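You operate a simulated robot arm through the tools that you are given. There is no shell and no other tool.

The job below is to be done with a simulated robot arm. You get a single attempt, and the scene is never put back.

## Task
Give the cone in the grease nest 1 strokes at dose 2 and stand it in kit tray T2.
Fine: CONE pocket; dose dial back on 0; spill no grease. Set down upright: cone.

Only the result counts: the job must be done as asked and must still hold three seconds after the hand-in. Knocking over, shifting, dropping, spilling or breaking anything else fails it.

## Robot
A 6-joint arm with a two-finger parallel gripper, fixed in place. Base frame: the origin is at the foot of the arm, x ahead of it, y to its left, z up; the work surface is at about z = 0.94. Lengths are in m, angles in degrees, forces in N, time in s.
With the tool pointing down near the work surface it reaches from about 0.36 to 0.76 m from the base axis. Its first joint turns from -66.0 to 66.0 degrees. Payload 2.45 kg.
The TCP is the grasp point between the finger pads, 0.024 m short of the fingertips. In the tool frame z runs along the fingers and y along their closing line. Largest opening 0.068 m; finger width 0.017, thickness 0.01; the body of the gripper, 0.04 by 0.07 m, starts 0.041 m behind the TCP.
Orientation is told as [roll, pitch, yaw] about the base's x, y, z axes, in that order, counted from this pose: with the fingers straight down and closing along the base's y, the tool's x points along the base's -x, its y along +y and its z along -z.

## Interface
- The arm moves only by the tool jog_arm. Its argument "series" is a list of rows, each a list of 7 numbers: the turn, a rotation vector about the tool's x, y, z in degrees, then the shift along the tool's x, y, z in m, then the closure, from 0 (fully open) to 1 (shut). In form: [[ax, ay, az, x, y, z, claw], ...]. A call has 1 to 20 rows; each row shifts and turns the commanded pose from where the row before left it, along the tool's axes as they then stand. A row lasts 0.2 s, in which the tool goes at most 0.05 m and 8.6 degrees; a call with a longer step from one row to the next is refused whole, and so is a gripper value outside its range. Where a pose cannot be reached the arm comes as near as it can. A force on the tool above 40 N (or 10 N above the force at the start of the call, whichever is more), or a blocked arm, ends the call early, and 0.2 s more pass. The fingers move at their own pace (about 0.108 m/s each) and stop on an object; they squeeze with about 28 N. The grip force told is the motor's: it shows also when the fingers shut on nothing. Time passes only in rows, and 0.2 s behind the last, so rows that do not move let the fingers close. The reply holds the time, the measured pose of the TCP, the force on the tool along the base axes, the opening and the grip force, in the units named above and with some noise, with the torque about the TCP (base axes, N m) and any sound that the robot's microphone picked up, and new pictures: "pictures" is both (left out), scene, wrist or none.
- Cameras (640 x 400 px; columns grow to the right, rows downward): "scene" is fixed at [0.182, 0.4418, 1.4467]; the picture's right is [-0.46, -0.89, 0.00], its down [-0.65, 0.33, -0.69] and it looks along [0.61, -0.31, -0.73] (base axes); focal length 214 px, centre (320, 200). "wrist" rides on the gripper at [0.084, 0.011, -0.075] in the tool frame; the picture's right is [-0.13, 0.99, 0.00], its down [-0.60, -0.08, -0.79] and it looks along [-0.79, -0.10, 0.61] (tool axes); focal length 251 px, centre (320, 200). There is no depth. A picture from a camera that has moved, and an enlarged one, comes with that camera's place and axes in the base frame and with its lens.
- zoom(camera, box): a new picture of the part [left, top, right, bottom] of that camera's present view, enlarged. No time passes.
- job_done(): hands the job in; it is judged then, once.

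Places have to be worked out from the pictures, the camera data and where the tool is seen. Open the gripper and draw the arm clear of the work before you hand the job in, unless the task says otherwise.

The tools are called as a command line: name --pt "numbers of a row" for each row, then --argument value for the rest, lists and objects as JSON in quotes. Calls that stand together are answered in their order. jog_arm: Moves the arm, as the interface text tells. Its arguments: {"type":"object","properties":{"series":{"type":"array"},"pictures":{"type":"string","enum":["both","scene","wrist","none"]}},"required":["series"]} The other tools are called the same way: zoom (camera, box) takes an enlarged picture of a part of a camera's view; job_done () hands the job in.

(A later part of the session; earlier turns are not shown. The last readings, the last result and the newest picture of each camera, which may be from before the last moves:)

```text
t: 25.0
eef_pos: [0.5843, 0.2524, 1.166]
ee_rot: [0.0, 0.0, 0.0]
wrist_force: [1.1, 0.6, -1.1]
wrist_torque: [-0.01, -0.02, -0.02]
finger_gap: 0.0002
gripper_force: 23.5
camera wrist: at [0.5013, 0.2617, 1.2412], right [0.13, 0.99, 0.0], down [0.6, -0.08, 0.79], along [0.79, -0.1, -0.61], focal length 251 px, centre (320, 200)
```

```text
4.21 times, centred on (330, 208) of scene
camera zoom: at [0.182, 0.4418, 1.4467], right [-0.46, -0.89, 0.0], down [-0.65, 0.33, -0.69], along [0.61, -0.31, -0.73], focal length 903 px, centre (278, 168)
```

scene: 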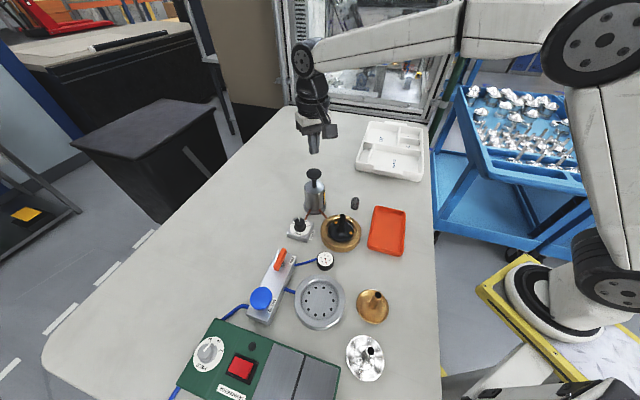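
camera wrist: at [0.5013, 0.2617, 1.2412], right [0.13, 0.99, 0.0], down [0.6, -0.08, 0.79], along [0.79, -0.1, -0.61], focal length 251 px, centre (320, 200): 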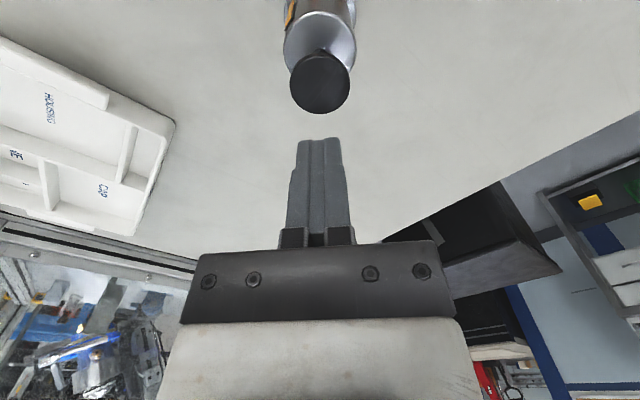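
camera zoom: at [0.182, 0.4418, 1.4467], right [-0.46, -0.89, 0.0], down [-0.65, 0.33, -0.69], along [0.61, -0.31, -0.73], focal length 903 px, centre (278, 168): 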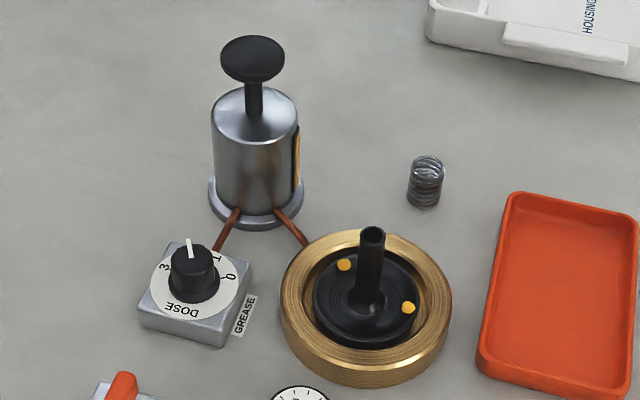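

The stroke left two grease spots on the cone, as expected for dose 2, and the plunger is back up. Now I'll return to the dial at yaw +45° with open fingers, centred on (0.521, 0.3293).

jog_arm --pt "0 0 0 0.0213 0.0256 0 0.5" --pt "0 0 0 0.0213 0.0256 0 0" --pt "0 0 0 0.0213 0.0256 0 0" --pt "0 0 -7.5 0 0 0 0" --pt "0 0 -7.5 0 0 0 0" --pt "0 0 -7.5 0 0 0 0" --pt "0 0 -7.5 0 0 0 0" --pt "0 0 -7.5 0 0 0 0" --pt "0 0 -7.5 0 0 0 0" --pt "0 0 0 0 0 0.035 0" --pt "0 0 0 0 0 0.035 0" --pt "0 0 0 0 0 0.035 0" --pt "0 0 0 0 0 0.031 0" --pt "0 0 0 0 0 0 0" --pictures "both"

zoom --camera "wrist" --box '[230, 20, 410, 200]'

zoom --camera "scene" --box '[280, 205, 330, 245]'

```text
t: 28.0
eef_pos: [0.5218, 0.329, 1.0304]
ee_rot: [0.1, -0.1, 45.0]
wrist_force: [-0.3, 0.0, 0.5]
wrist_torque: [0.0, -0.01, 0.0]
finger_gap: 0.0683
gripper_force: 0.0
camera wrist: at [0.4541, 0.2758, 1.1059], right [-0.61, 0.79, 0.0], down [0.48, 0.37, 0.79], along [0.63, 0.48, -0.61], focal length 251 px, centre (320, 200)
```

scene: 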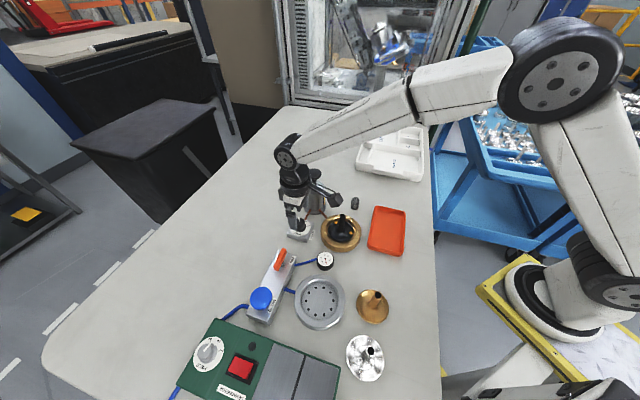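
wrist: 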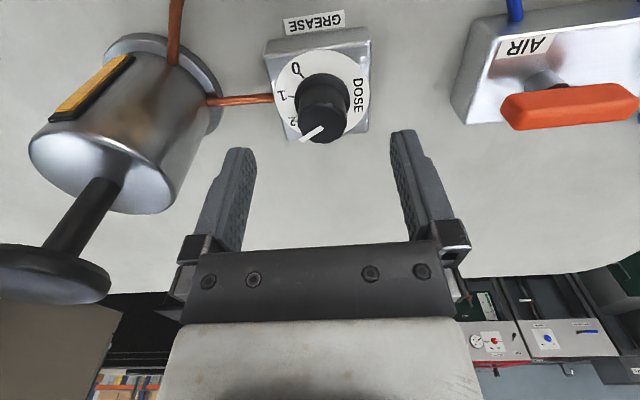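

```text
2.22 times, centred on (320, 110) of wrist
camera zoom: at [0.4541, 0.2758, 1.1059], right [-0.61, 0.79, 0.0], down [0.48, 0.37, 0.79], along [0.63, 0.48, -0.61], focal length 559 px, centre (320, 400)
```

zoom: 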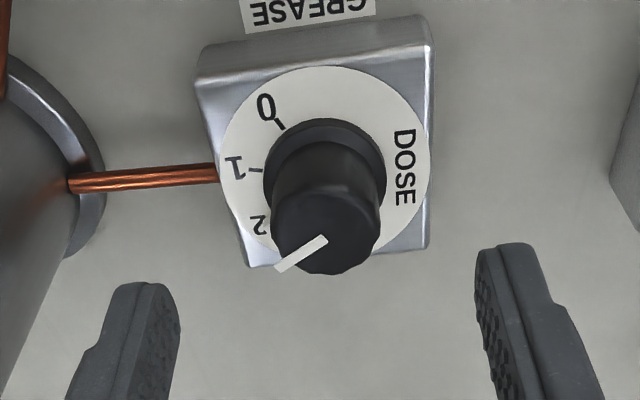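

```text
10.00 times, centred on (305, 225) of scene
camera zoom: at [0.182, 0.4418, 1.4467], right [-0.46, -0.89, 0.0], down [-0.65, 0.33, -0.69], along [0.61, -0.31, -0.73], focal length 2145 px, centre (470, -50)
```

zoom: 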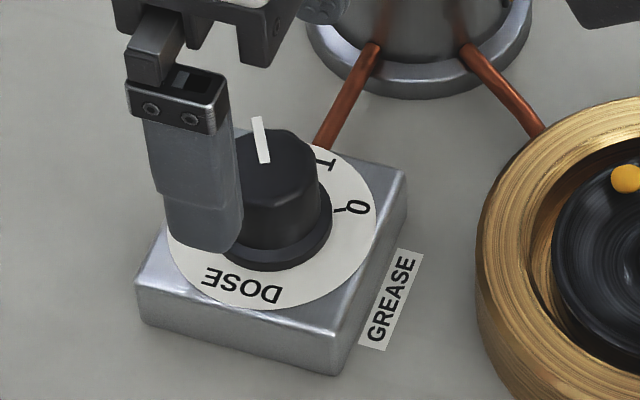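

The knob is centred within about 1 mm and the pointer is still on 2. I'll lower, grip and read the side load.

jog_arm --pt "0 0 0 0 0.0006 0.012 0" --pt "0 0 0 0 0 0.012 0" --pt "0 0 0 0 0 0.0095 0" --pt "0 0 0 0 0 0 0" --pt "0 0 0 0 0 0 0.6" --pt "0 0 0 0 0 0 1" --pt "0 0 0 0 0 0 1" --pt "0 0 0 0 0 0 1" --pictures "none"

```text
t: 29.8
eef_pos: [0.5208, 0.329, 0.9967]
ee_rot: [0.0, 0.0, 45.1]
wrist_force: [-3.8, 2.6, -1.4]
wrist_torque: [0.24, -0.12, -0.02]
finger_gap: 0.0293
gripper_force: 43.0
```

Only about 4.5 N of side load, so the grip is well centred. Now I'll turn clockwise back toward 0, first 40°.

jog_arm --pt "0 0 0 0 0.0004 0 1" --pt "0 0 8 0 0 0 1" --pt "0 0 8 0 0 0 1" --pt "0 0 8 0 0 0 1" --pt "0 0 8 0 0 0 1" --pt "0 0 8 0 0 0 1" --pt "0 0 0 0 0 0 1" --pictures "none"

```text
t: 31.4
eef_pos: [0.519, 0.3293, 0.9958]
ee_rot: [0.1, -0.1, 5.0]
wrist_force: [-10.2, 10.7, 5.2]
wrist_torque: [0.11, 0.43, 0.03]
finger_gap: 0.0292
gripper_force: 42.9
```

Loads are about 10 N. I'll trim 0.7–0.9 mm and continue the turn another 26°.

jog_arm --pt "0 0 0 0.0006 0.0008 0 1" --pt "0 0 8 0 0 0 1" --pt "0 0 8 0 0 0 1" --pt "0 0 8 0 0 0 1" --pt "0 0 2 0 0 0 1" --pt "0 0 0 0 0 0 1" --pictures "none"

```text
t: 32.8
eef_pos: [0.5203, 0.331, 0.9962]
ee_rot: [0.1, 0.0, -21.1]
wrist_force: [-4.9, 11.7, 7.2]
wrist_torque: [0.43, 0.94, 0.03]
finger_gap: 0.029
gripper_force: 43.7
```

Loads stay steady. I'll turn the remaining 24° (90° in total), then release, lift and inspect the pointer.

jog_arm --pt "0 0 8 0 0 0 1" --pt "0 0 8 0 0 0 1" --pt "0 0 8 0 0 0 1" --pt "0 0 0 0 0 0 1" --pt "0 0 0 0 0 0 0.3" --pt "0 0 0 0 0 0 0.2" --pt "0 0 0 0 0 -0.03 0.2" --pt "0 0 0 0 0 -0.04 0.2" --pt "0 0 0 0 0 -0.03 0" --pt "0 0 0 0 0 0 0" --pictures "both"

zoom --camera "wrist" --box '[250, 0, 390, 100]'

zoom --camera "scene" --box '[280, 205, 330, 245]'

```text
t: 35.0
eef_pos: [0.5199, 0.3299, 1.098]
ee_rot: [0.1, 0.0, -45.0]
wrist_force: [0.6, 0.2, 0.9]
wrist_torque: [0.01, 0.02, 0.01]
finger_gap: 0.068
gripper_force: 0.2
camera wrist: at [0.4683, 0.3958, 1.1738], right [0.79, 0.61, 0.0], down [0.37, -0.48, 0.79], along [0.48, -0.63, -0.61], focal length 251 px, centre (320, 200)
```

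scene: 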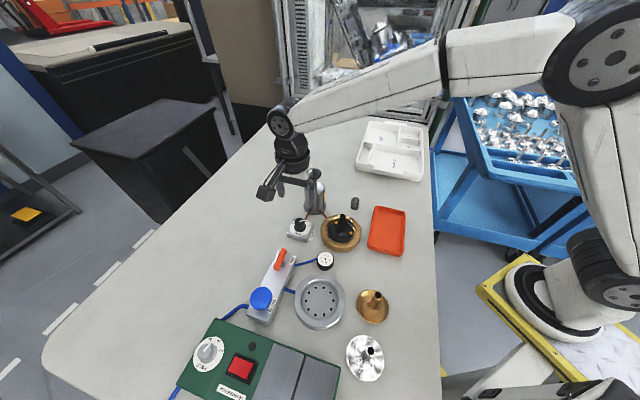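
wrist: 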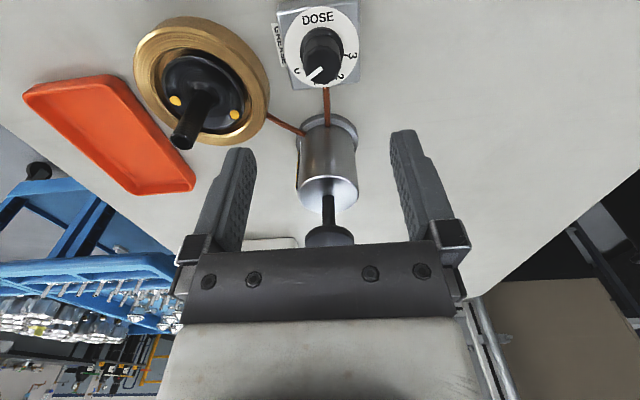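

```text
4.00 times, centred on (320, 50) of wrist
camera zoom: at [0.4683, 0.3958, 1.1738], right [0.79, 0.61, 0.0], down [0.37, -0.48, 0.79], along [0.48, -0.63, -0.61], focal length 1006 px, centre (320, 800)
```

zoom: 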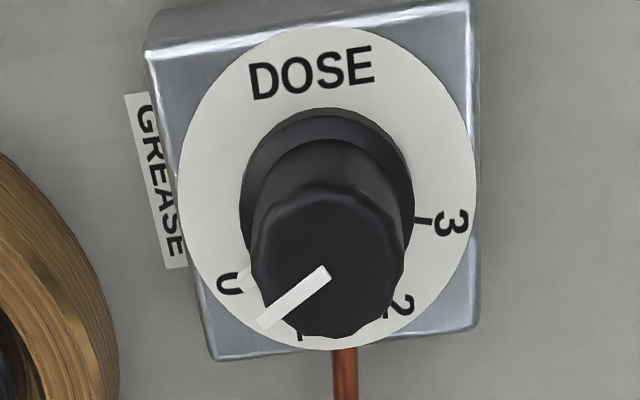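

```text
10.00 times, centred on (305, 225) of scene
camera zoom: at [0.182, 0.4418, 1.4467], right [-0.46, -0.89, 0.0], down [-0.65, 0.33, -0.69], along [0.61, -0.31, -0.73], focal length 2145 px, centre (470, -50)
```

zoom: 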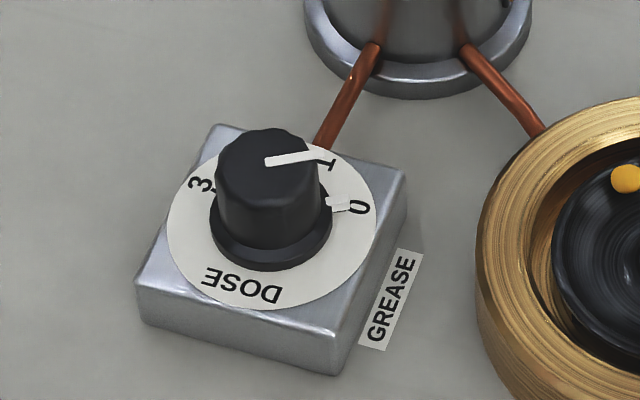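

The dial pointer and tab are back in the initial position on 0. Next is the cone: its stem axis computes to about (0.465, 0.232) with the top at z≈1.016. I'll raise, return to yaw 0 and hover above it to refine.

jog_arm --pt "0 0 0 0 0 -0.035 0" --pt "0 0 -7.5 0 0 0 0" --pt "0 0 -7.5 0 0 0 0" --pt "0 0 -7.5 0 0 0 0" --pt "0 0 -7.5 0 0 0 0" --pt "0 0 -7.5 0 0 0 0" --pt "0 0 -7.5 0 0 0 0" --pt "0 0 0 0.0183 -0.0328 0 0" --pt "0 0 0 0.0183 -0.0328 0 0" --pt "0 0 0 0.0183 -0.0328 0 0" --pt "0 0 0 0 0 0.03 0" --pt "0 0 0 0 0 0 0" --pictures "both"

zoom --camera "wrist" --box '[220, 0, 420, 140]'

zoom --camera "scene" --box '[290, 150, 400, 250]'

```text
t: 37.6
eef_pos: [0.4642, 0.231, 1.1016]
ee_rot: [0.0, 0.0, 0.0]
wrist_force: [-0.1, 0.2, -0.1]
wrist_torque: [0.01, 0.01, -0.01]
finger_gap: 0.0681
gripper_force: 0.0
camera wrist: at [0.3803, 0.2411, 1.1771], right [0.13, 0.99, 0.0], down [0.6, -0.08, 0.79], along [0.79, -0.1, -0.61], focal length 251 px, centre (320, 200)
```

scene: 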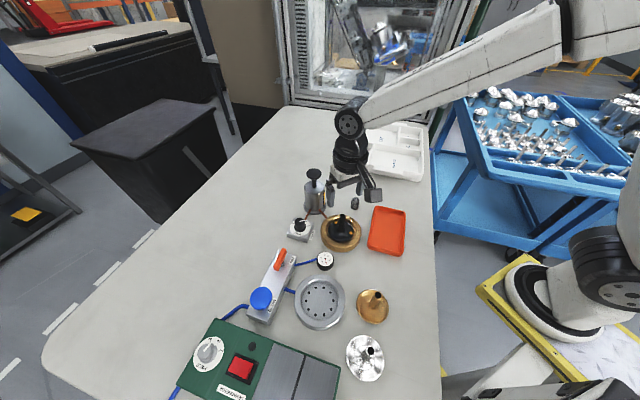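
wrist: 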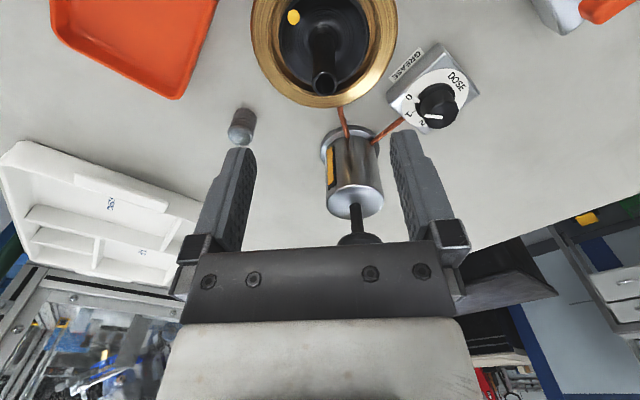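

```text
2.86 times, centred on (320, 70) of wrist
camera zoom: at [0.3803, 0.2411, 1.1771], right [0.13, 0.99, 0.0], down [0.6, -0.08, 0.79], along [0.79, -0.1, -0.61], focal length 718 px, centre (320, 571)
```

zoom: 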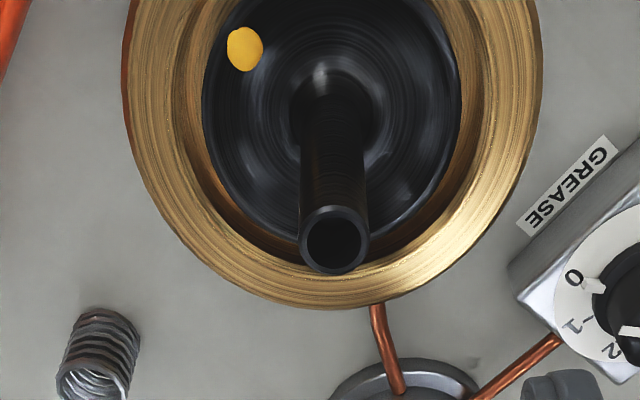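

```text
4.00 times, centred on (345, 200) of scene
camera zoom: at [0.182, 0.4418, 1.4467], right [-0.46, -0.89, 0.0], down [-0.65, 0.33, -0.69], along [0.61, -0.31, -0.73], focal length 858 px, centre (220, 200)
```

zoom: 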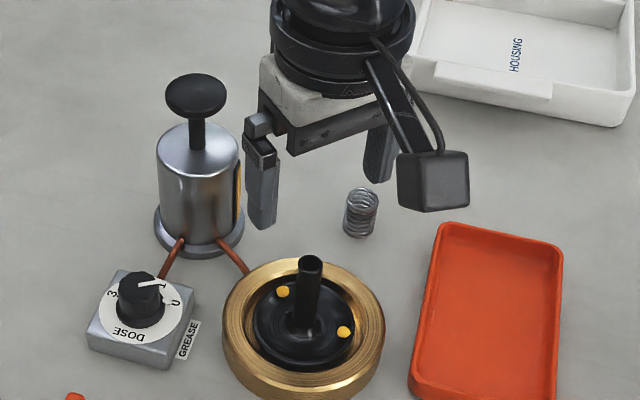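

The stem top sits about 3 mm toward +y of the TCP, in line in x, and is about 16 mm wide. I'll correct and lower until the tips straddle the stem top, then check.

jog_arm --pt "0 0 0 0 0.003 0.02 0" --pt "0 0 0 0 0 0.025 0" --pt "0 0 0 0 0 0.017 0" --pt "0 0 0 0 0 0 0" --pictures "both"

zoom --camera "wrist" --box '[220, 0, 420, 180]'

zoom --camera "scene" --box '[300, 170, 390, 250]'

```text
t: 38.6
eef_pos: [0.4646, 0.2333, 1.04]
ee_rot: [0.0, 0.0, 0.0]
wrist_force: [-0.7, -0.3, 0.4]
wrist_torque: [0.0, -0.02, -0.02]
finger_gap: 0.0677
gripper_force: 0.0
camera wrist: at [0.3807, 0.2445, 1.1143], right [0.13, 0.99, 0.0], down [0.6, -0.08, 0.79], along [0.79, -0.1, -0.61], focal length 251 px, centre (320, 200)
```

scene: 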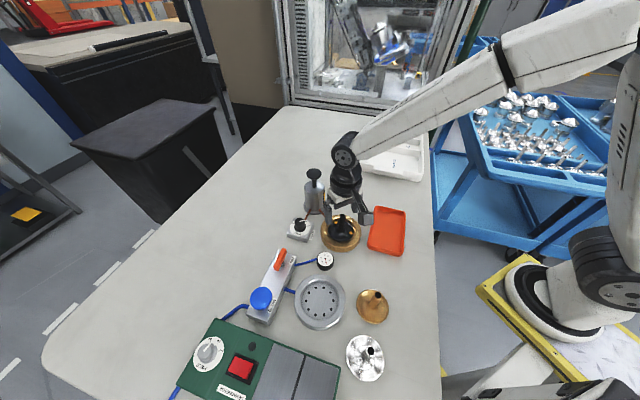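
wrist: 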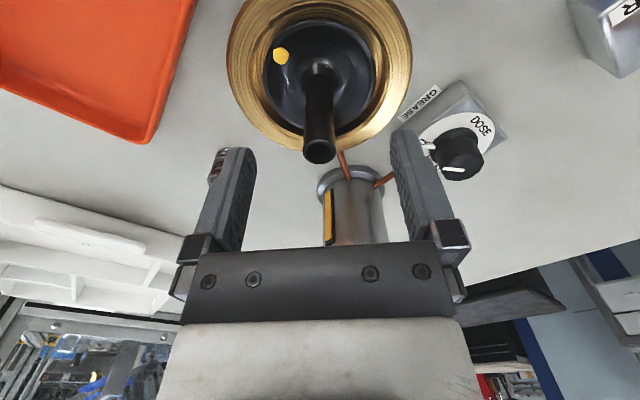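

```text
2.22 times, centred on (320, 90) of wrist
camera zoom: at [0.3807, 0.2445, 1.1143], right [0.13, 0.99, 0.0], down [0.6, -0.08, 0.79], along [0.79, -0.1, -0.61], focal length 559 px, centre (320, 444)
```

zoom: 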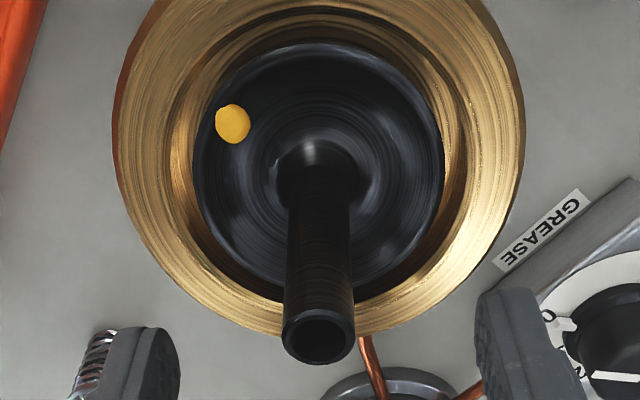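

```text
5.00 times, centred on (345, 210) of scene
camera zoom: at [0.182, 0.4418, 1.4467], right [-0.46, -0.89, 0.0], down [-0.65, 0.33, -0.69], along [0.61, -0.31, -0.73], focal length 1072 px, centre (195, 150)
```

zoom: 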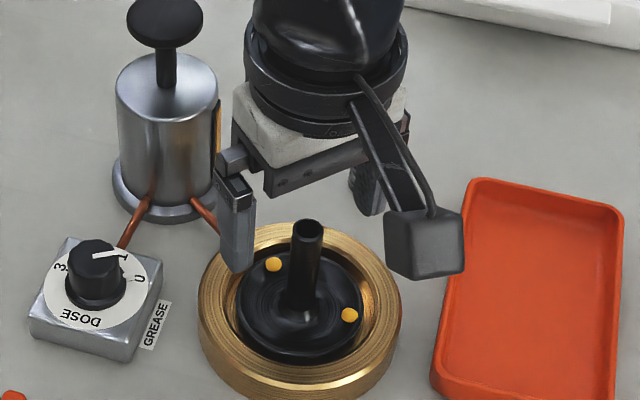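

The stem is centred between the fingers, with its top at about z 1.018. I'll lower to TCP z≈1.006 (tips clear of the greased face) and close on the stem.

jog_arm --pt "0 0 0 -0.001 0 0.012 0" --pt "0 0 0 0 0 0.012 0" --pt "0 0 0 0 0 0.01 0" --pt "0 0 0 0 0 0 0" --pt "0 0 0 0 0 0 0.5" --pt "0 0 0 0 0 0 0.8" --pt "0 0 0 0 0 0 1" --pt "0 0 0 0 0 0 1" --pictures "both"

zoom --camera "wrist" --box '[220, 0, 420, 200]'

zoom --camera "scene" --box '[300, 170, 390, 250]'

```text
t: 40.4
eef_pos: [0.466, 0.2344, 1.0053]
ee_rot: [0.0, -0.1, 0.0]
wrist_force: [0.8, 0.0, 0.4]
wrist_torque: [-0.02, -0.02, 0.01]
finger_gap: 0.0153
gripper_force: 28.6
camera wrist: at [0.3818, 0.2443, 1.0803], right [0.13, 0.99, 0.0], down [0.6, -0.08, 0.79], along [0.79, -0.1, -0.61], focal length 251 px, centre (320, 200)
```

scene: 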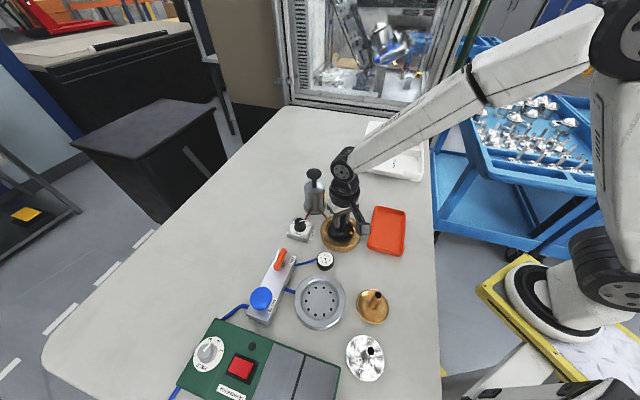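
wrist: 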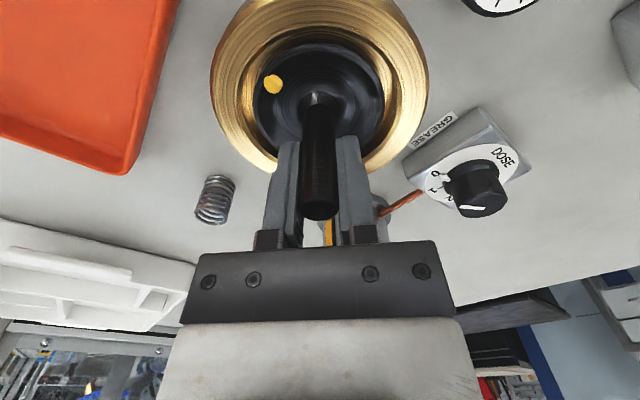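

```text
2.00 times, centred on (320, 100) of wrist
camera zoom: at [0.3818, 0.2443, 1.0803], right [0.13, 0.99, 0.0], down [0.6, -0.08, 0.79], along [0.79, -0.1, -0.61], focal length 503 px, centre (320, 400)
```

zoom: 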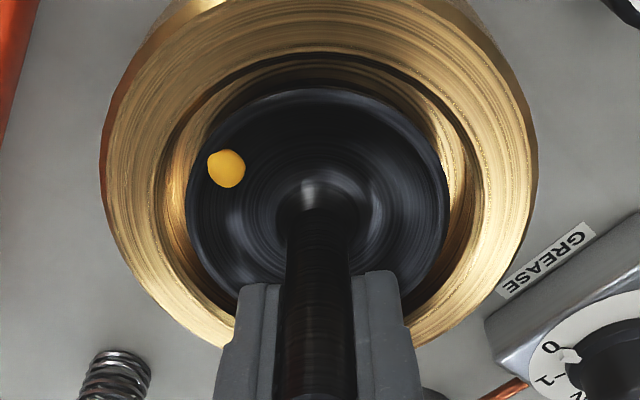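

```text
5.00 times, centred on (345, 210) of scene
camera zoom: at [0.182, 0.4418, 1.4467], right [-0.46, -0.89, 0.0], down [-0.65, 0.33, -0.69], along [0.61, -0.31, -0.73], focal length 1072 px, centre (195, 150)
```

zoom: 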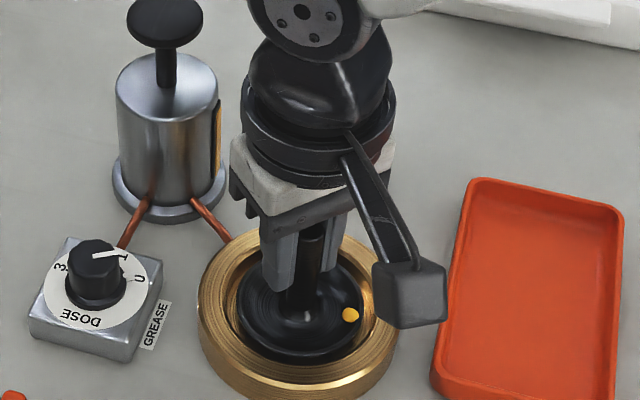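

The stem is firmly gripped (gap 15 mm, 28 N). I'll lift the cone straight out of the nest and look at it.

jog_arm --pt "0 0 0 0 0 -0.005 1" --pt "0 0 0 0 0 -0.01 1" --pt "0 0 0 0 0 -0.015 1" --pt "0 0 0 0 0 -0.02 1" --pt "0 0 0 0 0 -0.025 1" --pt "0 0 0 0 0 -0.025 1" --pt "0 0 0 0 0 -0.015 1" --pt "0 0 0 0 0 0 1" --pictures "both"

zoom --camera "wrist" --box '[220, 0, 420, 200]'

zoom --camera "scene" --box '[300, 140, 410, 250]'

```text
t: 42.2
eef_pos: [0.4655, 0.2353, 1.1225]
ee_rot: [0.0, -0.1, -0.1]
wrist_force: [0.3, 0.4, -1.4]
wrist_torque: [0.02, 0.02, 0.01]
finger_gap: 0.015
gripper_force: 27.4
camera wrist: at [0.3818, 0.2448, 1.1963], right [0.13, 0.99, 0.0], down [0.6, -0.08, 0.79], along [0.79, -0.1, -0.61], focal length 251 px, centre (320, 200)
```

scene: 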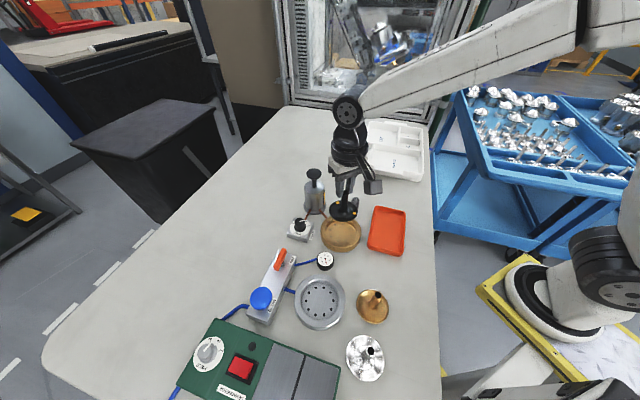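
wrist: 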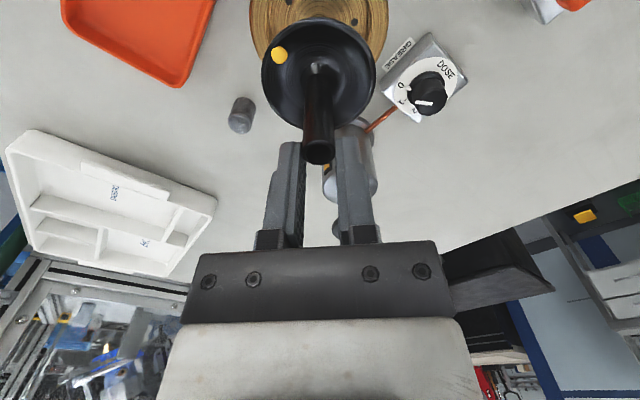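

```text
2.00 times, centred on (320, 100) of wrist
camera zoom: at [0.3818, 0.2448, 1.1963], right [0.13, 0.99, 0.0], down [0.6, -0.08, 0.79], along [0.79, -0.1, -0.61], focal length 503 px, centre (320, 400)
```

zoom: 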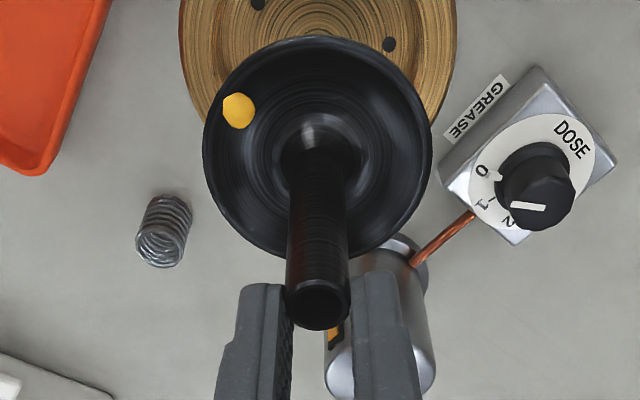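

```text
3.64 times, centred on (355, 195) of scene
camera zoom: at [0.182, 0.4418, 1.4467], right [-0.46, -0.89, 0.0], down [-0.65, 0.33, -0.69], along [0.61, -0.31, -0.73], focal length 780 px, centre (193, 218)
```

zoom: 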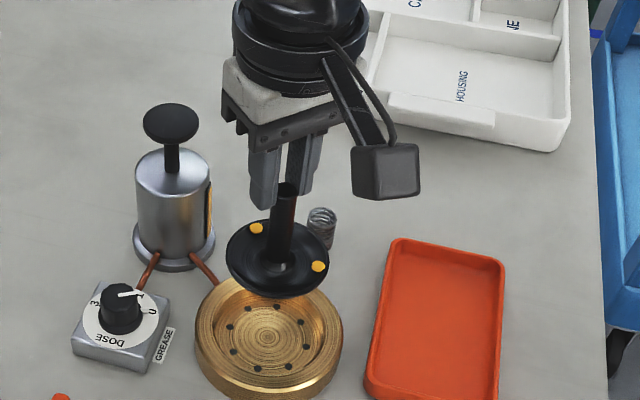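

The pictures show the cone has slid about 33 mm down through the fingers during the lift; its stem top is now only about 2 mm above the fingertips. It is still directly above the nest, so I'll promptly lower it back toward its seat rather than carry it like this.

jog_arm --pt "0 0 0 0 0 0.035 1" --pt "0 0 0 0 0 0.03 1" --pt "0 0 0 0 0 0.013 1" --pictures "both"

zoom --camera "wrist" --box '[220, 0, 420, 200]'

zoom --camera "scene" --box '[300, 170, 390, 250]'

```text
t: 43.0
eef_pos: [0.4667, 0.2336, 1.0406]
ee_rot: [0.0, 0.0, 0.1]
wrist_force: [0.4, -0.6, -1.4]
wrist_torque: [0.02, -0.02, -0.01]
finger_gap: 0.0148
gripper_force: 27.5
camera wrist: at [0.3817, 0.2443, 1.1167], right [0.13, 0.99, 0.0], down [0.6, -0.08, 0.79], along [0.79, -0.1, -0.61], focal length 251 px, centre (320, 200)
```

scene: 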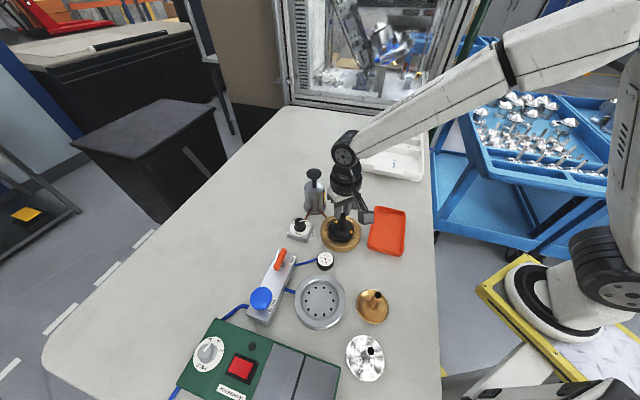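
wrist: 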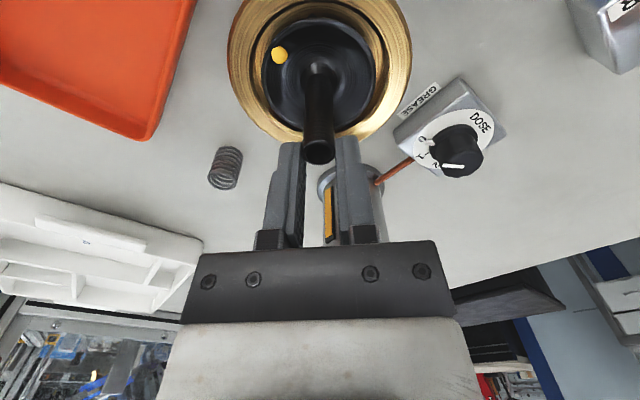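

```text
2.00 times, centred on (320, 100) of wrist
camera zoom: at [0.3817, 0.2443, 1.1167], right [0.13, 0.99, 0.0], down [0.6, -0.08, 0.79], along [0.79, -0.1, -0.61], focal length 503 px, centre (320, 400)
```

zoom: 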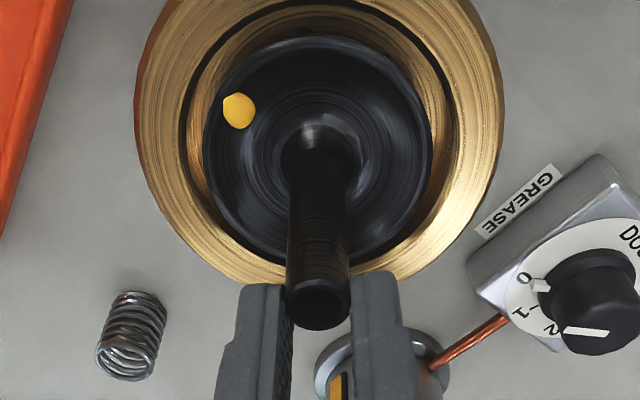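

```text
5.00 times, centred on (345, 210) of scene
camera zoom: at [0.182, 0.4418, 1.4467], right [-0.46, -0.89, 0.0], down [-0.65, 0.33, -0.69], along [0.61, -0.31, -0.73], focal length 1072 px, centre (195, 150)
```

zoom: 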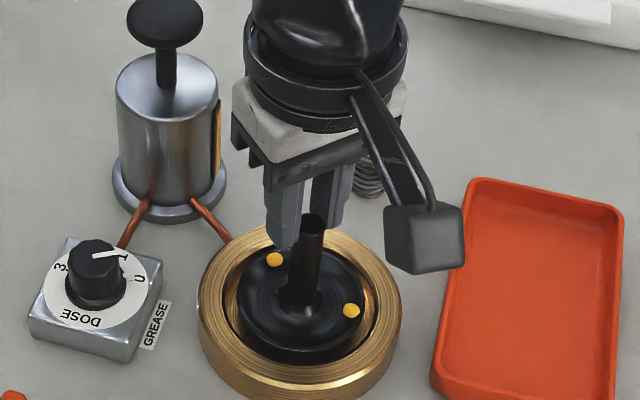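

The cone has not slipped further, and it is about 3 mm above its seat, so it slid only while being drawn out of the nest. Before regripping I'll study the cone's shape on its twins on the bench.

zoom --camera "scene" --box '[340, 280, 400, 390]'

zoom --camera "scene" --box '[320, 205, 370, 255]'

zoom --camera "wrist" --box '[260, 100, 380, 200]'

```text
3.64 times, centred on (370, 335) of scene
camera zoom: at [0.182, 0.4418, 1.4467], right [-0.46, -0.89, 0.0], down [-0.65, 0.33, -0.69], along [0.61, -0.31, -0.73], focal length 780 px, centre (138, -291)
```

zoom: 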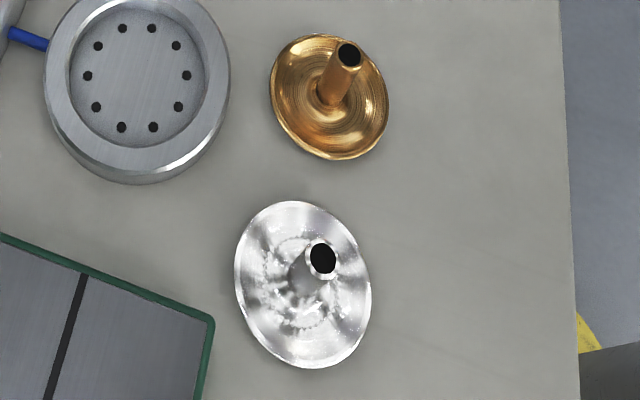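

```text
8.00 times, centred on (345, 230) of scene
camera zoom: at [0.182, 0.4418, 1.4467], right [-0.46, -0.89, 0.0], down [-0.65, 0.33, -0.69], along [0.61, -0.31, -0.73], focal length 1716 px, centre (120, -40)
```

zoom: 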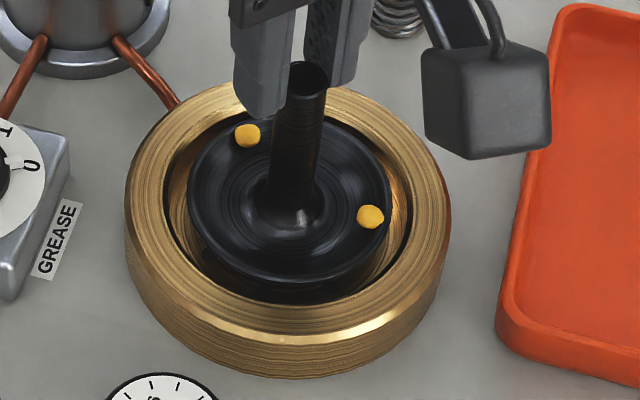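

```text
4.00 times, centred on (320, 150) of wrist
camera zoom: at [0.3817, 0.2443, 1.1167], right [0.13, 0.99, 0.0], down [0.6, -0.08, 0.79], along [0.79, -0.1, -0.61], focal length 1006 px, centre (320, 400)
```

zoom: 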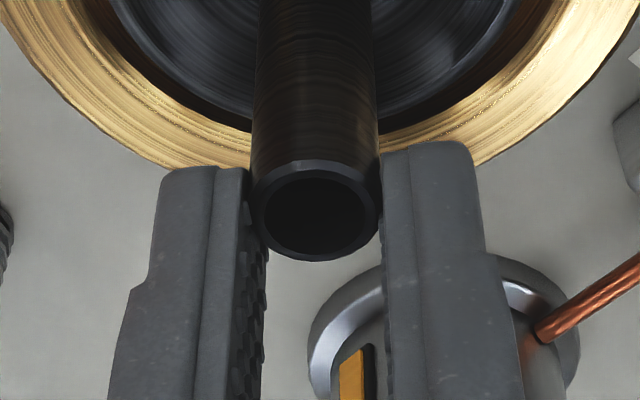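

The rim plane of the seated cone is about z 0.95 and the stem top about 1.017, so I can grip much lower on the stem than before. I'll seat the cone gently, open part-way (the outer finger faces stay inside the nest lip) and look again.

jog_arm --pt "0 0 0 0 0 0.0015 1" --pt "0 0 0 0 0 0.0015 1" --pt "0 0 0 0 0 0 1" --pictures "none"

```text
t: 43.8
eef_pos: [0.4651, 0.2343, 1.0392]
ee_rot: [0.1, 0.0, 0.1]
wrist_force: [-0.1, -0.4, -2.2]
wrist_torque: [0.01, -0.01, -0.02]
finger_gap: 0.0149
gripper_force: 28.0
```

Still hanging freely (no upward reaction yet). I'll lower a little more until it seats.

jog_arm --pt "0 0 0 0 0 0.001 1" --pt "0 0 0 0 0 0.001 1" --pt "0 0 0 0 0 0 1" --pictures "wrist"

zoom --camera "scene" --box '[320, 205, 370, 255]'

zoom --camera "wrist" --box '[220, 0, 420, 200]'

```text
t: 44.6
eef_pos: [0.4659, 0.2352, 1.0379]
ee_rot: [0.0, -0.1, 0.1]
wrist_force: [-0.4, -0.4, 1.5]
wrist_torque: [0.01, 0.12, 0.05]
finger_gap: 0.0148
gripper_force: 27.9
camera wrist: at [0.382, 0.2444, 1.1126], right [0.13, 0.99, 0.0], down [0.6, -0.08, 0.79], along [0.79, -0.1, -0.61], focal length 251 px, centre (320, 200)
```

wrist: 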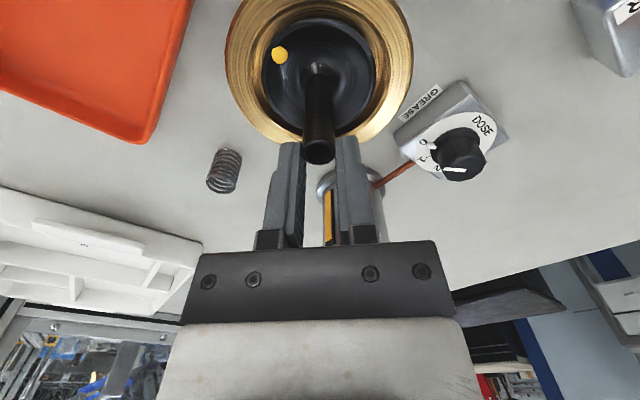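

```text
8.00 times, centred on (345, 230) of scene
camera zoom: at [0.182, 0.4418, 1.4467], right [-0.46, -0.89, 0.0], down [-0.65, 0.33, -0.69], along [0.61, -0.31, -0.73], focal length 1716 px, centre (120, -40)
```

zoom: 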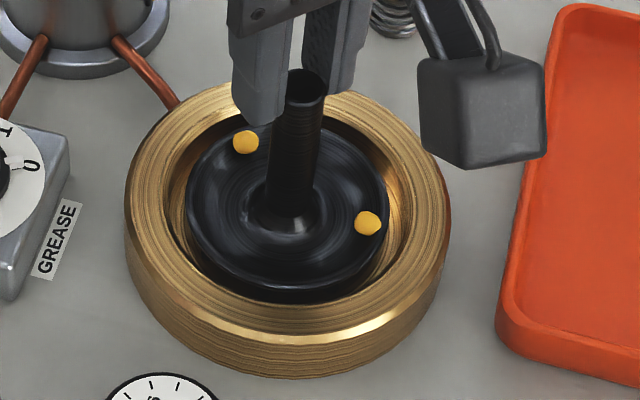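

```text
2.00 times, centred on (320, 100) of wrist
camera zoom: at [0.382, 0.2444, 1.1126], right [0.13, 0.99, 0.0], down [0.6, -0.08, 0.79], along [0.79, -0.1, -0.61], focal length 503 px, centre (320, 400)
```

zoom: 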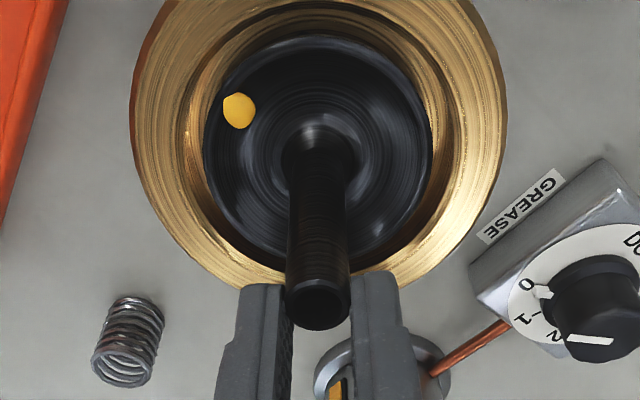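

zoom --camera "scene" --box '[280, 160, 380, 255]'

zoom --camera "scene" --box '[300, 170, 390, 250]'

```text
4.21 times, centred on (330, 208) of scene
camera zoom: at [0.182, 0.4418, 1.4467], right [-0.46, -0.89, 0.0], down [-0.65, 0.33, -0.69], along [0.61, -0.31, -0.73], focal length 903 px, centre (278, 168)
```

zoom: 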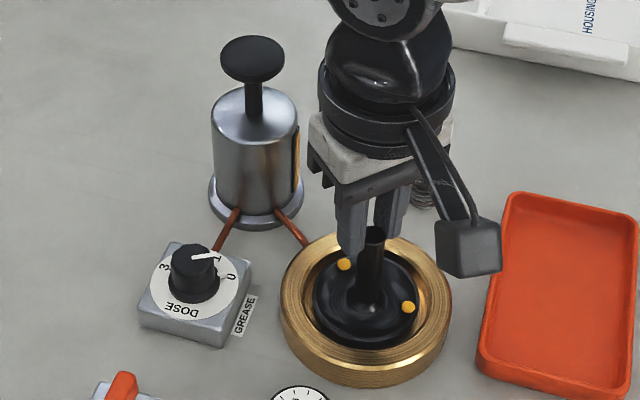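

```text
5.00 times, centred on (345, 210) of scene
camera zoom: at [0.182, 0.4418, 1.4467], right [-0.46, -0.89, 0.0], down [-0.65, 0.33, -0.69], along [0.61, -0.31, -0.73], focal length 1072 px, centre (195, 150)
```

zoom: 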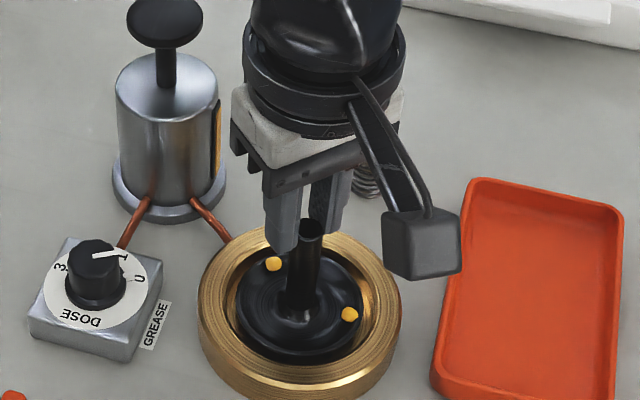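

The grease spots coincide with their positions before the lift, so the cone is seated again; the stem top is only tugged about 1.5 mm sideways by the fingers. I'll open part-way and compare the stem with the finger centre.

jog_arm --pt "0 0 0 0 0 0 0.7" --pt "0 0 0 0 0 0 0.5" --pt "0 0 0 0 0 0 0.35" --pt "0 0 0 0 0 0 0.35" --pictures "both"

zoom --camera "wrist" --box '[220, 0, 420, 200]'

zoom --camera "scene" --box '[300, 170, 390, 250]'

```text
t: 45.6
eef_pos: [0.466, 0.235, 1.037]
ee_rot: [0.0, -0.1, 0.0]
wrist_force: [-0.6, 1.2, 0.3]
wrist_torque: [0.03, 0.03, 0.02]
finger_gap: 0.0443
gripper_force: 0.2
camera wrist: at [0.382, 0.2444, 1.1125], right [0.13, 0.99, 0.0], down [0.6, -0.08, 0.79], along [0.79, -0.1, -0.61], focal length 251 px, centre (320, 200)
```

scene: 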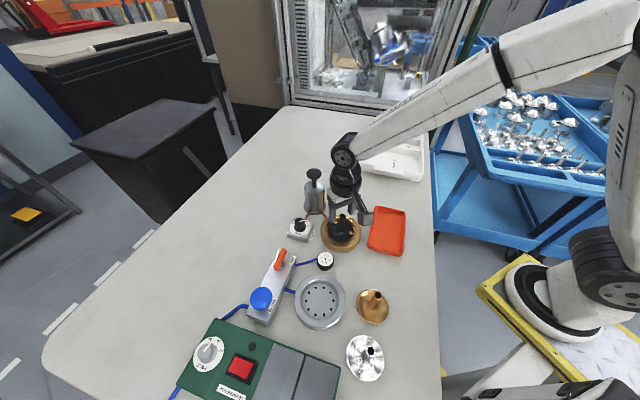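
wrist: 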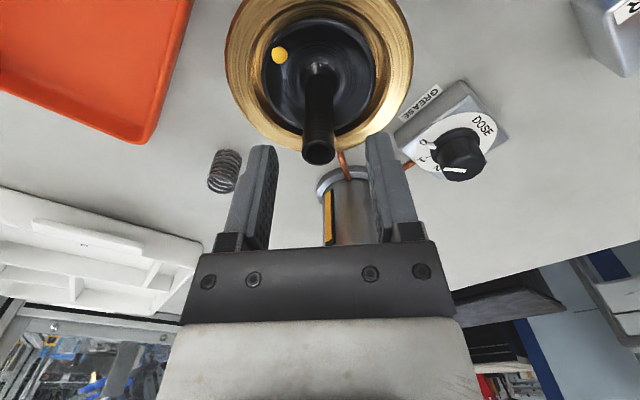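

```text
2.00 times, centred on (320, 100) of wrist
camera zoom: at [0.382, 0.2444, 1.1125], right [0.13, 0.99, 0.0], down [0.6, -0.08, 0.79], along [0.79, -0.1, -0.61], focal length 503 px, centre (320, 400)
```

zoom: 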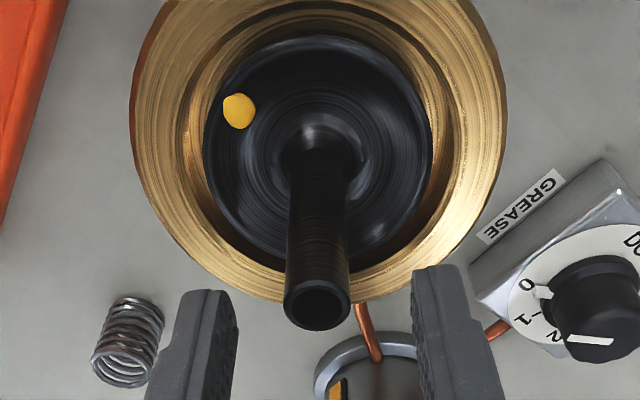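

```text
5.00 times, centred on (345, 210) of scene
camera zoom: at [0.182, 0.4418, 1.4467], right [-0.46, -0.89, 0.0], down [-0.65, 0.33, -0.69], along [0.61, -0.31, -0.73], focal length 1072 px, centre (195, 150)
```

zoom: 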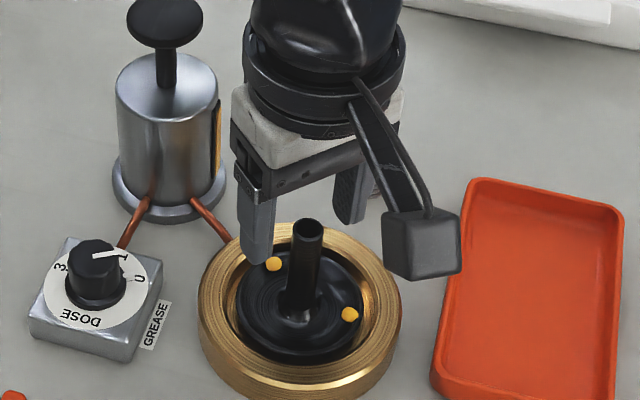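

The stem stood back upright when released, and it sits about 1 mm toward +y of the finger centre. I'll shift 1 mm, go 43 mm lower for a deep grip on the stem (tips at z≈0.97), and close.

jog_arm --pt "0 0 0 0 0.001 0.01 0.35" --pt "0 0 0 0 0 0.01 0.35" --pt "0 0 0 0 0 0.01 0.35" --pt "0 0 0 0 0 0.008 0.35" --pt "0 0 0 0 0 0.005 0.35" --pt "0 0 0 0 0 0 0.35" --pictures "both"

zoom --camera "wrist" --box '[220, 0, 420, 240]'

zoom --camera "scene" --box '[300, 170, 390, 250]'

```text
t: 47.0
eef_pos: [0.4669, 0.2349, 0.9955]
ee_rot: [0.0, 0.0, 0.0]
wrist_force: [0.1, -0.6, 0.3]
wrist_torque: [0.01, 0.0, 0.03]
finger_gap: 0.044
gripper_force: 0.0
camera wrist: at [0.3821, 0.2449, 1.0692], right [0.13, 0.99, 0.0], down [0.6, -0.08, 0.79], along [0.79, -0.1, -0.61], focal length 251 px, centre (320, 200)
```

scene: 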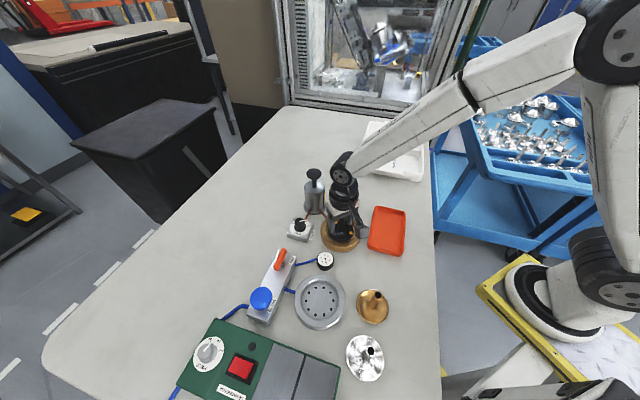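
wrist: 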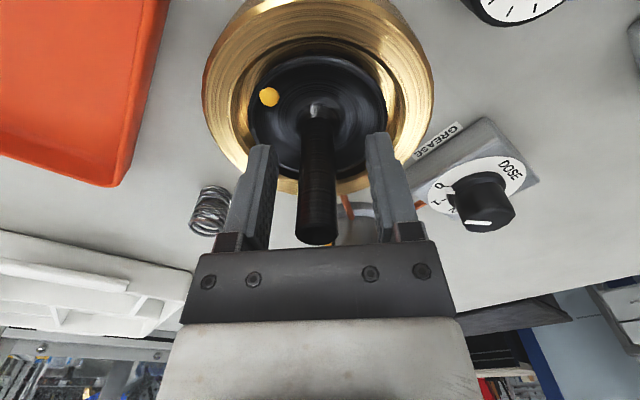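

```text
1.67 times, centred on (320, 120) of wrist
camera zoom: at [0.3821, 0.2449, 1.0692], right [0.13, 0.99, 0.0], down [0.6, -0.08, 0.79], along [0.79, -0.1, -0.61], focal length 419 px, centre (320, 333)
```

zoom: 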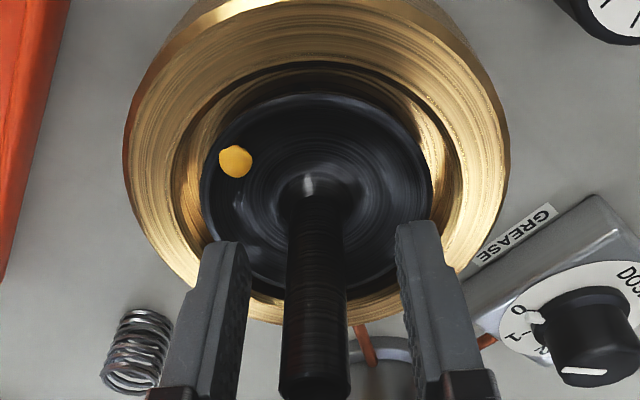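

```text
5.00 times, centred on (345, 210) of scene
camera zoom: at [0.182, 0.4418, 1.4467], right [-0.46, -0.89, 0.0], down [-0.65, 0.33, -0.69], along [0.61, -0.31, -0.73], focal length 1072 px, centre (195, 150)
```

zoom: 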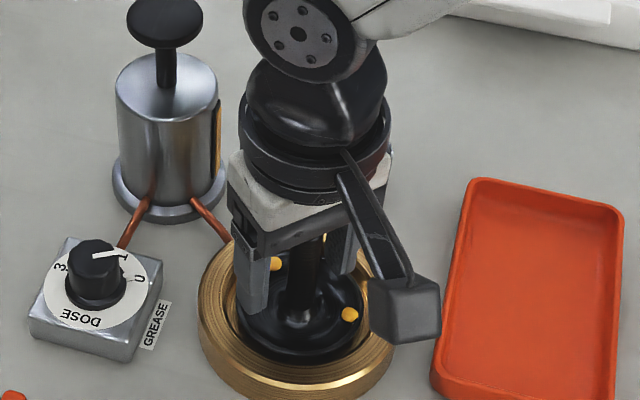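

No contact, and the fingers straddle the stem well down its length. I'll close and then lift only 3 mm to feel how strongly the nest holds it.

jog_arm --pt "0 0 0 0 0 0 0.6" --pt "0 0 0 0 0 0 0.8" --pt "0 0 0 0 0 0 1" --pt "0 0 0 0 0 0 1" --pt "0 0 0 0 0 0 1" --pictures "none"

jog_arm --pt "0 0 0 0 0 -0.001 1" --pt "0 0 0 0 0 -0.001 1" --pt "0 0 0 0 0 -0.001 1" --pictures "wrist"

zoom --camera "wrist" --box '[220, 0, 420, 240]'

```text
t: 48.2
eef_pos: [0.465, 0.2346, 0.9936]
ee_rot: [0.0, 0.0, 0.0]
wrist_force: [0.9, -0.7, 0.5]
wrist_torque: [0.01, 0.05, -0.04]
finger_gap: 0.0153
gripper_force: 27.8
```

```text
t: 49.0
eef_pos: [0.4666, 0.2344, 0.997]
ee_rot: [-0.1, -0.1, -0.1]
wrist_force: [-0.9, 0.0, -1.4]
wrist_torque: [0.01, 0.05, -0.03]
finger_gap: 0.0154
gripper_force: 27.7
camera wrist: at [0.3823, 0.2451, 1.0728], right [0.13, 0.99, 0.0], down [0.6, -0.08, 0.79], along [0.79, -0.1, -0.61], focal length 251 px, centre (320, 200)
```

wrist: 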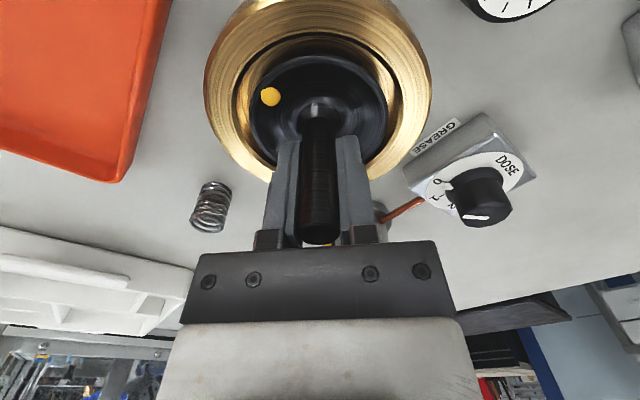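

```text
1.67 times, centred on (320, 120) of wrist
camera zoom: at [0.3823, 0.2451, 1.0728], right [0.13, 0.99, 0.0], down [0.6, -0.08, 0.79], along [0.79, -0.1, -0.61], focal length 419 px, centre (320, 333)
```

zoom: 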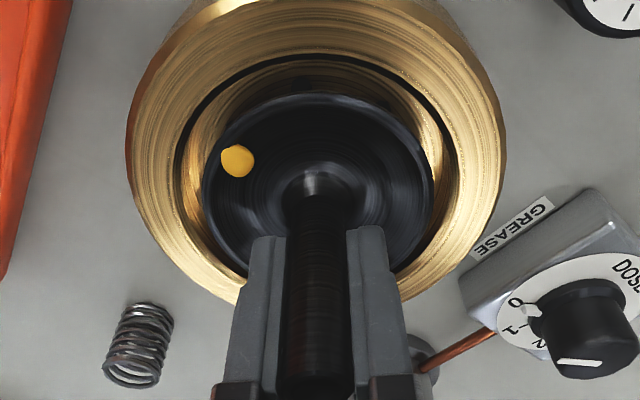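

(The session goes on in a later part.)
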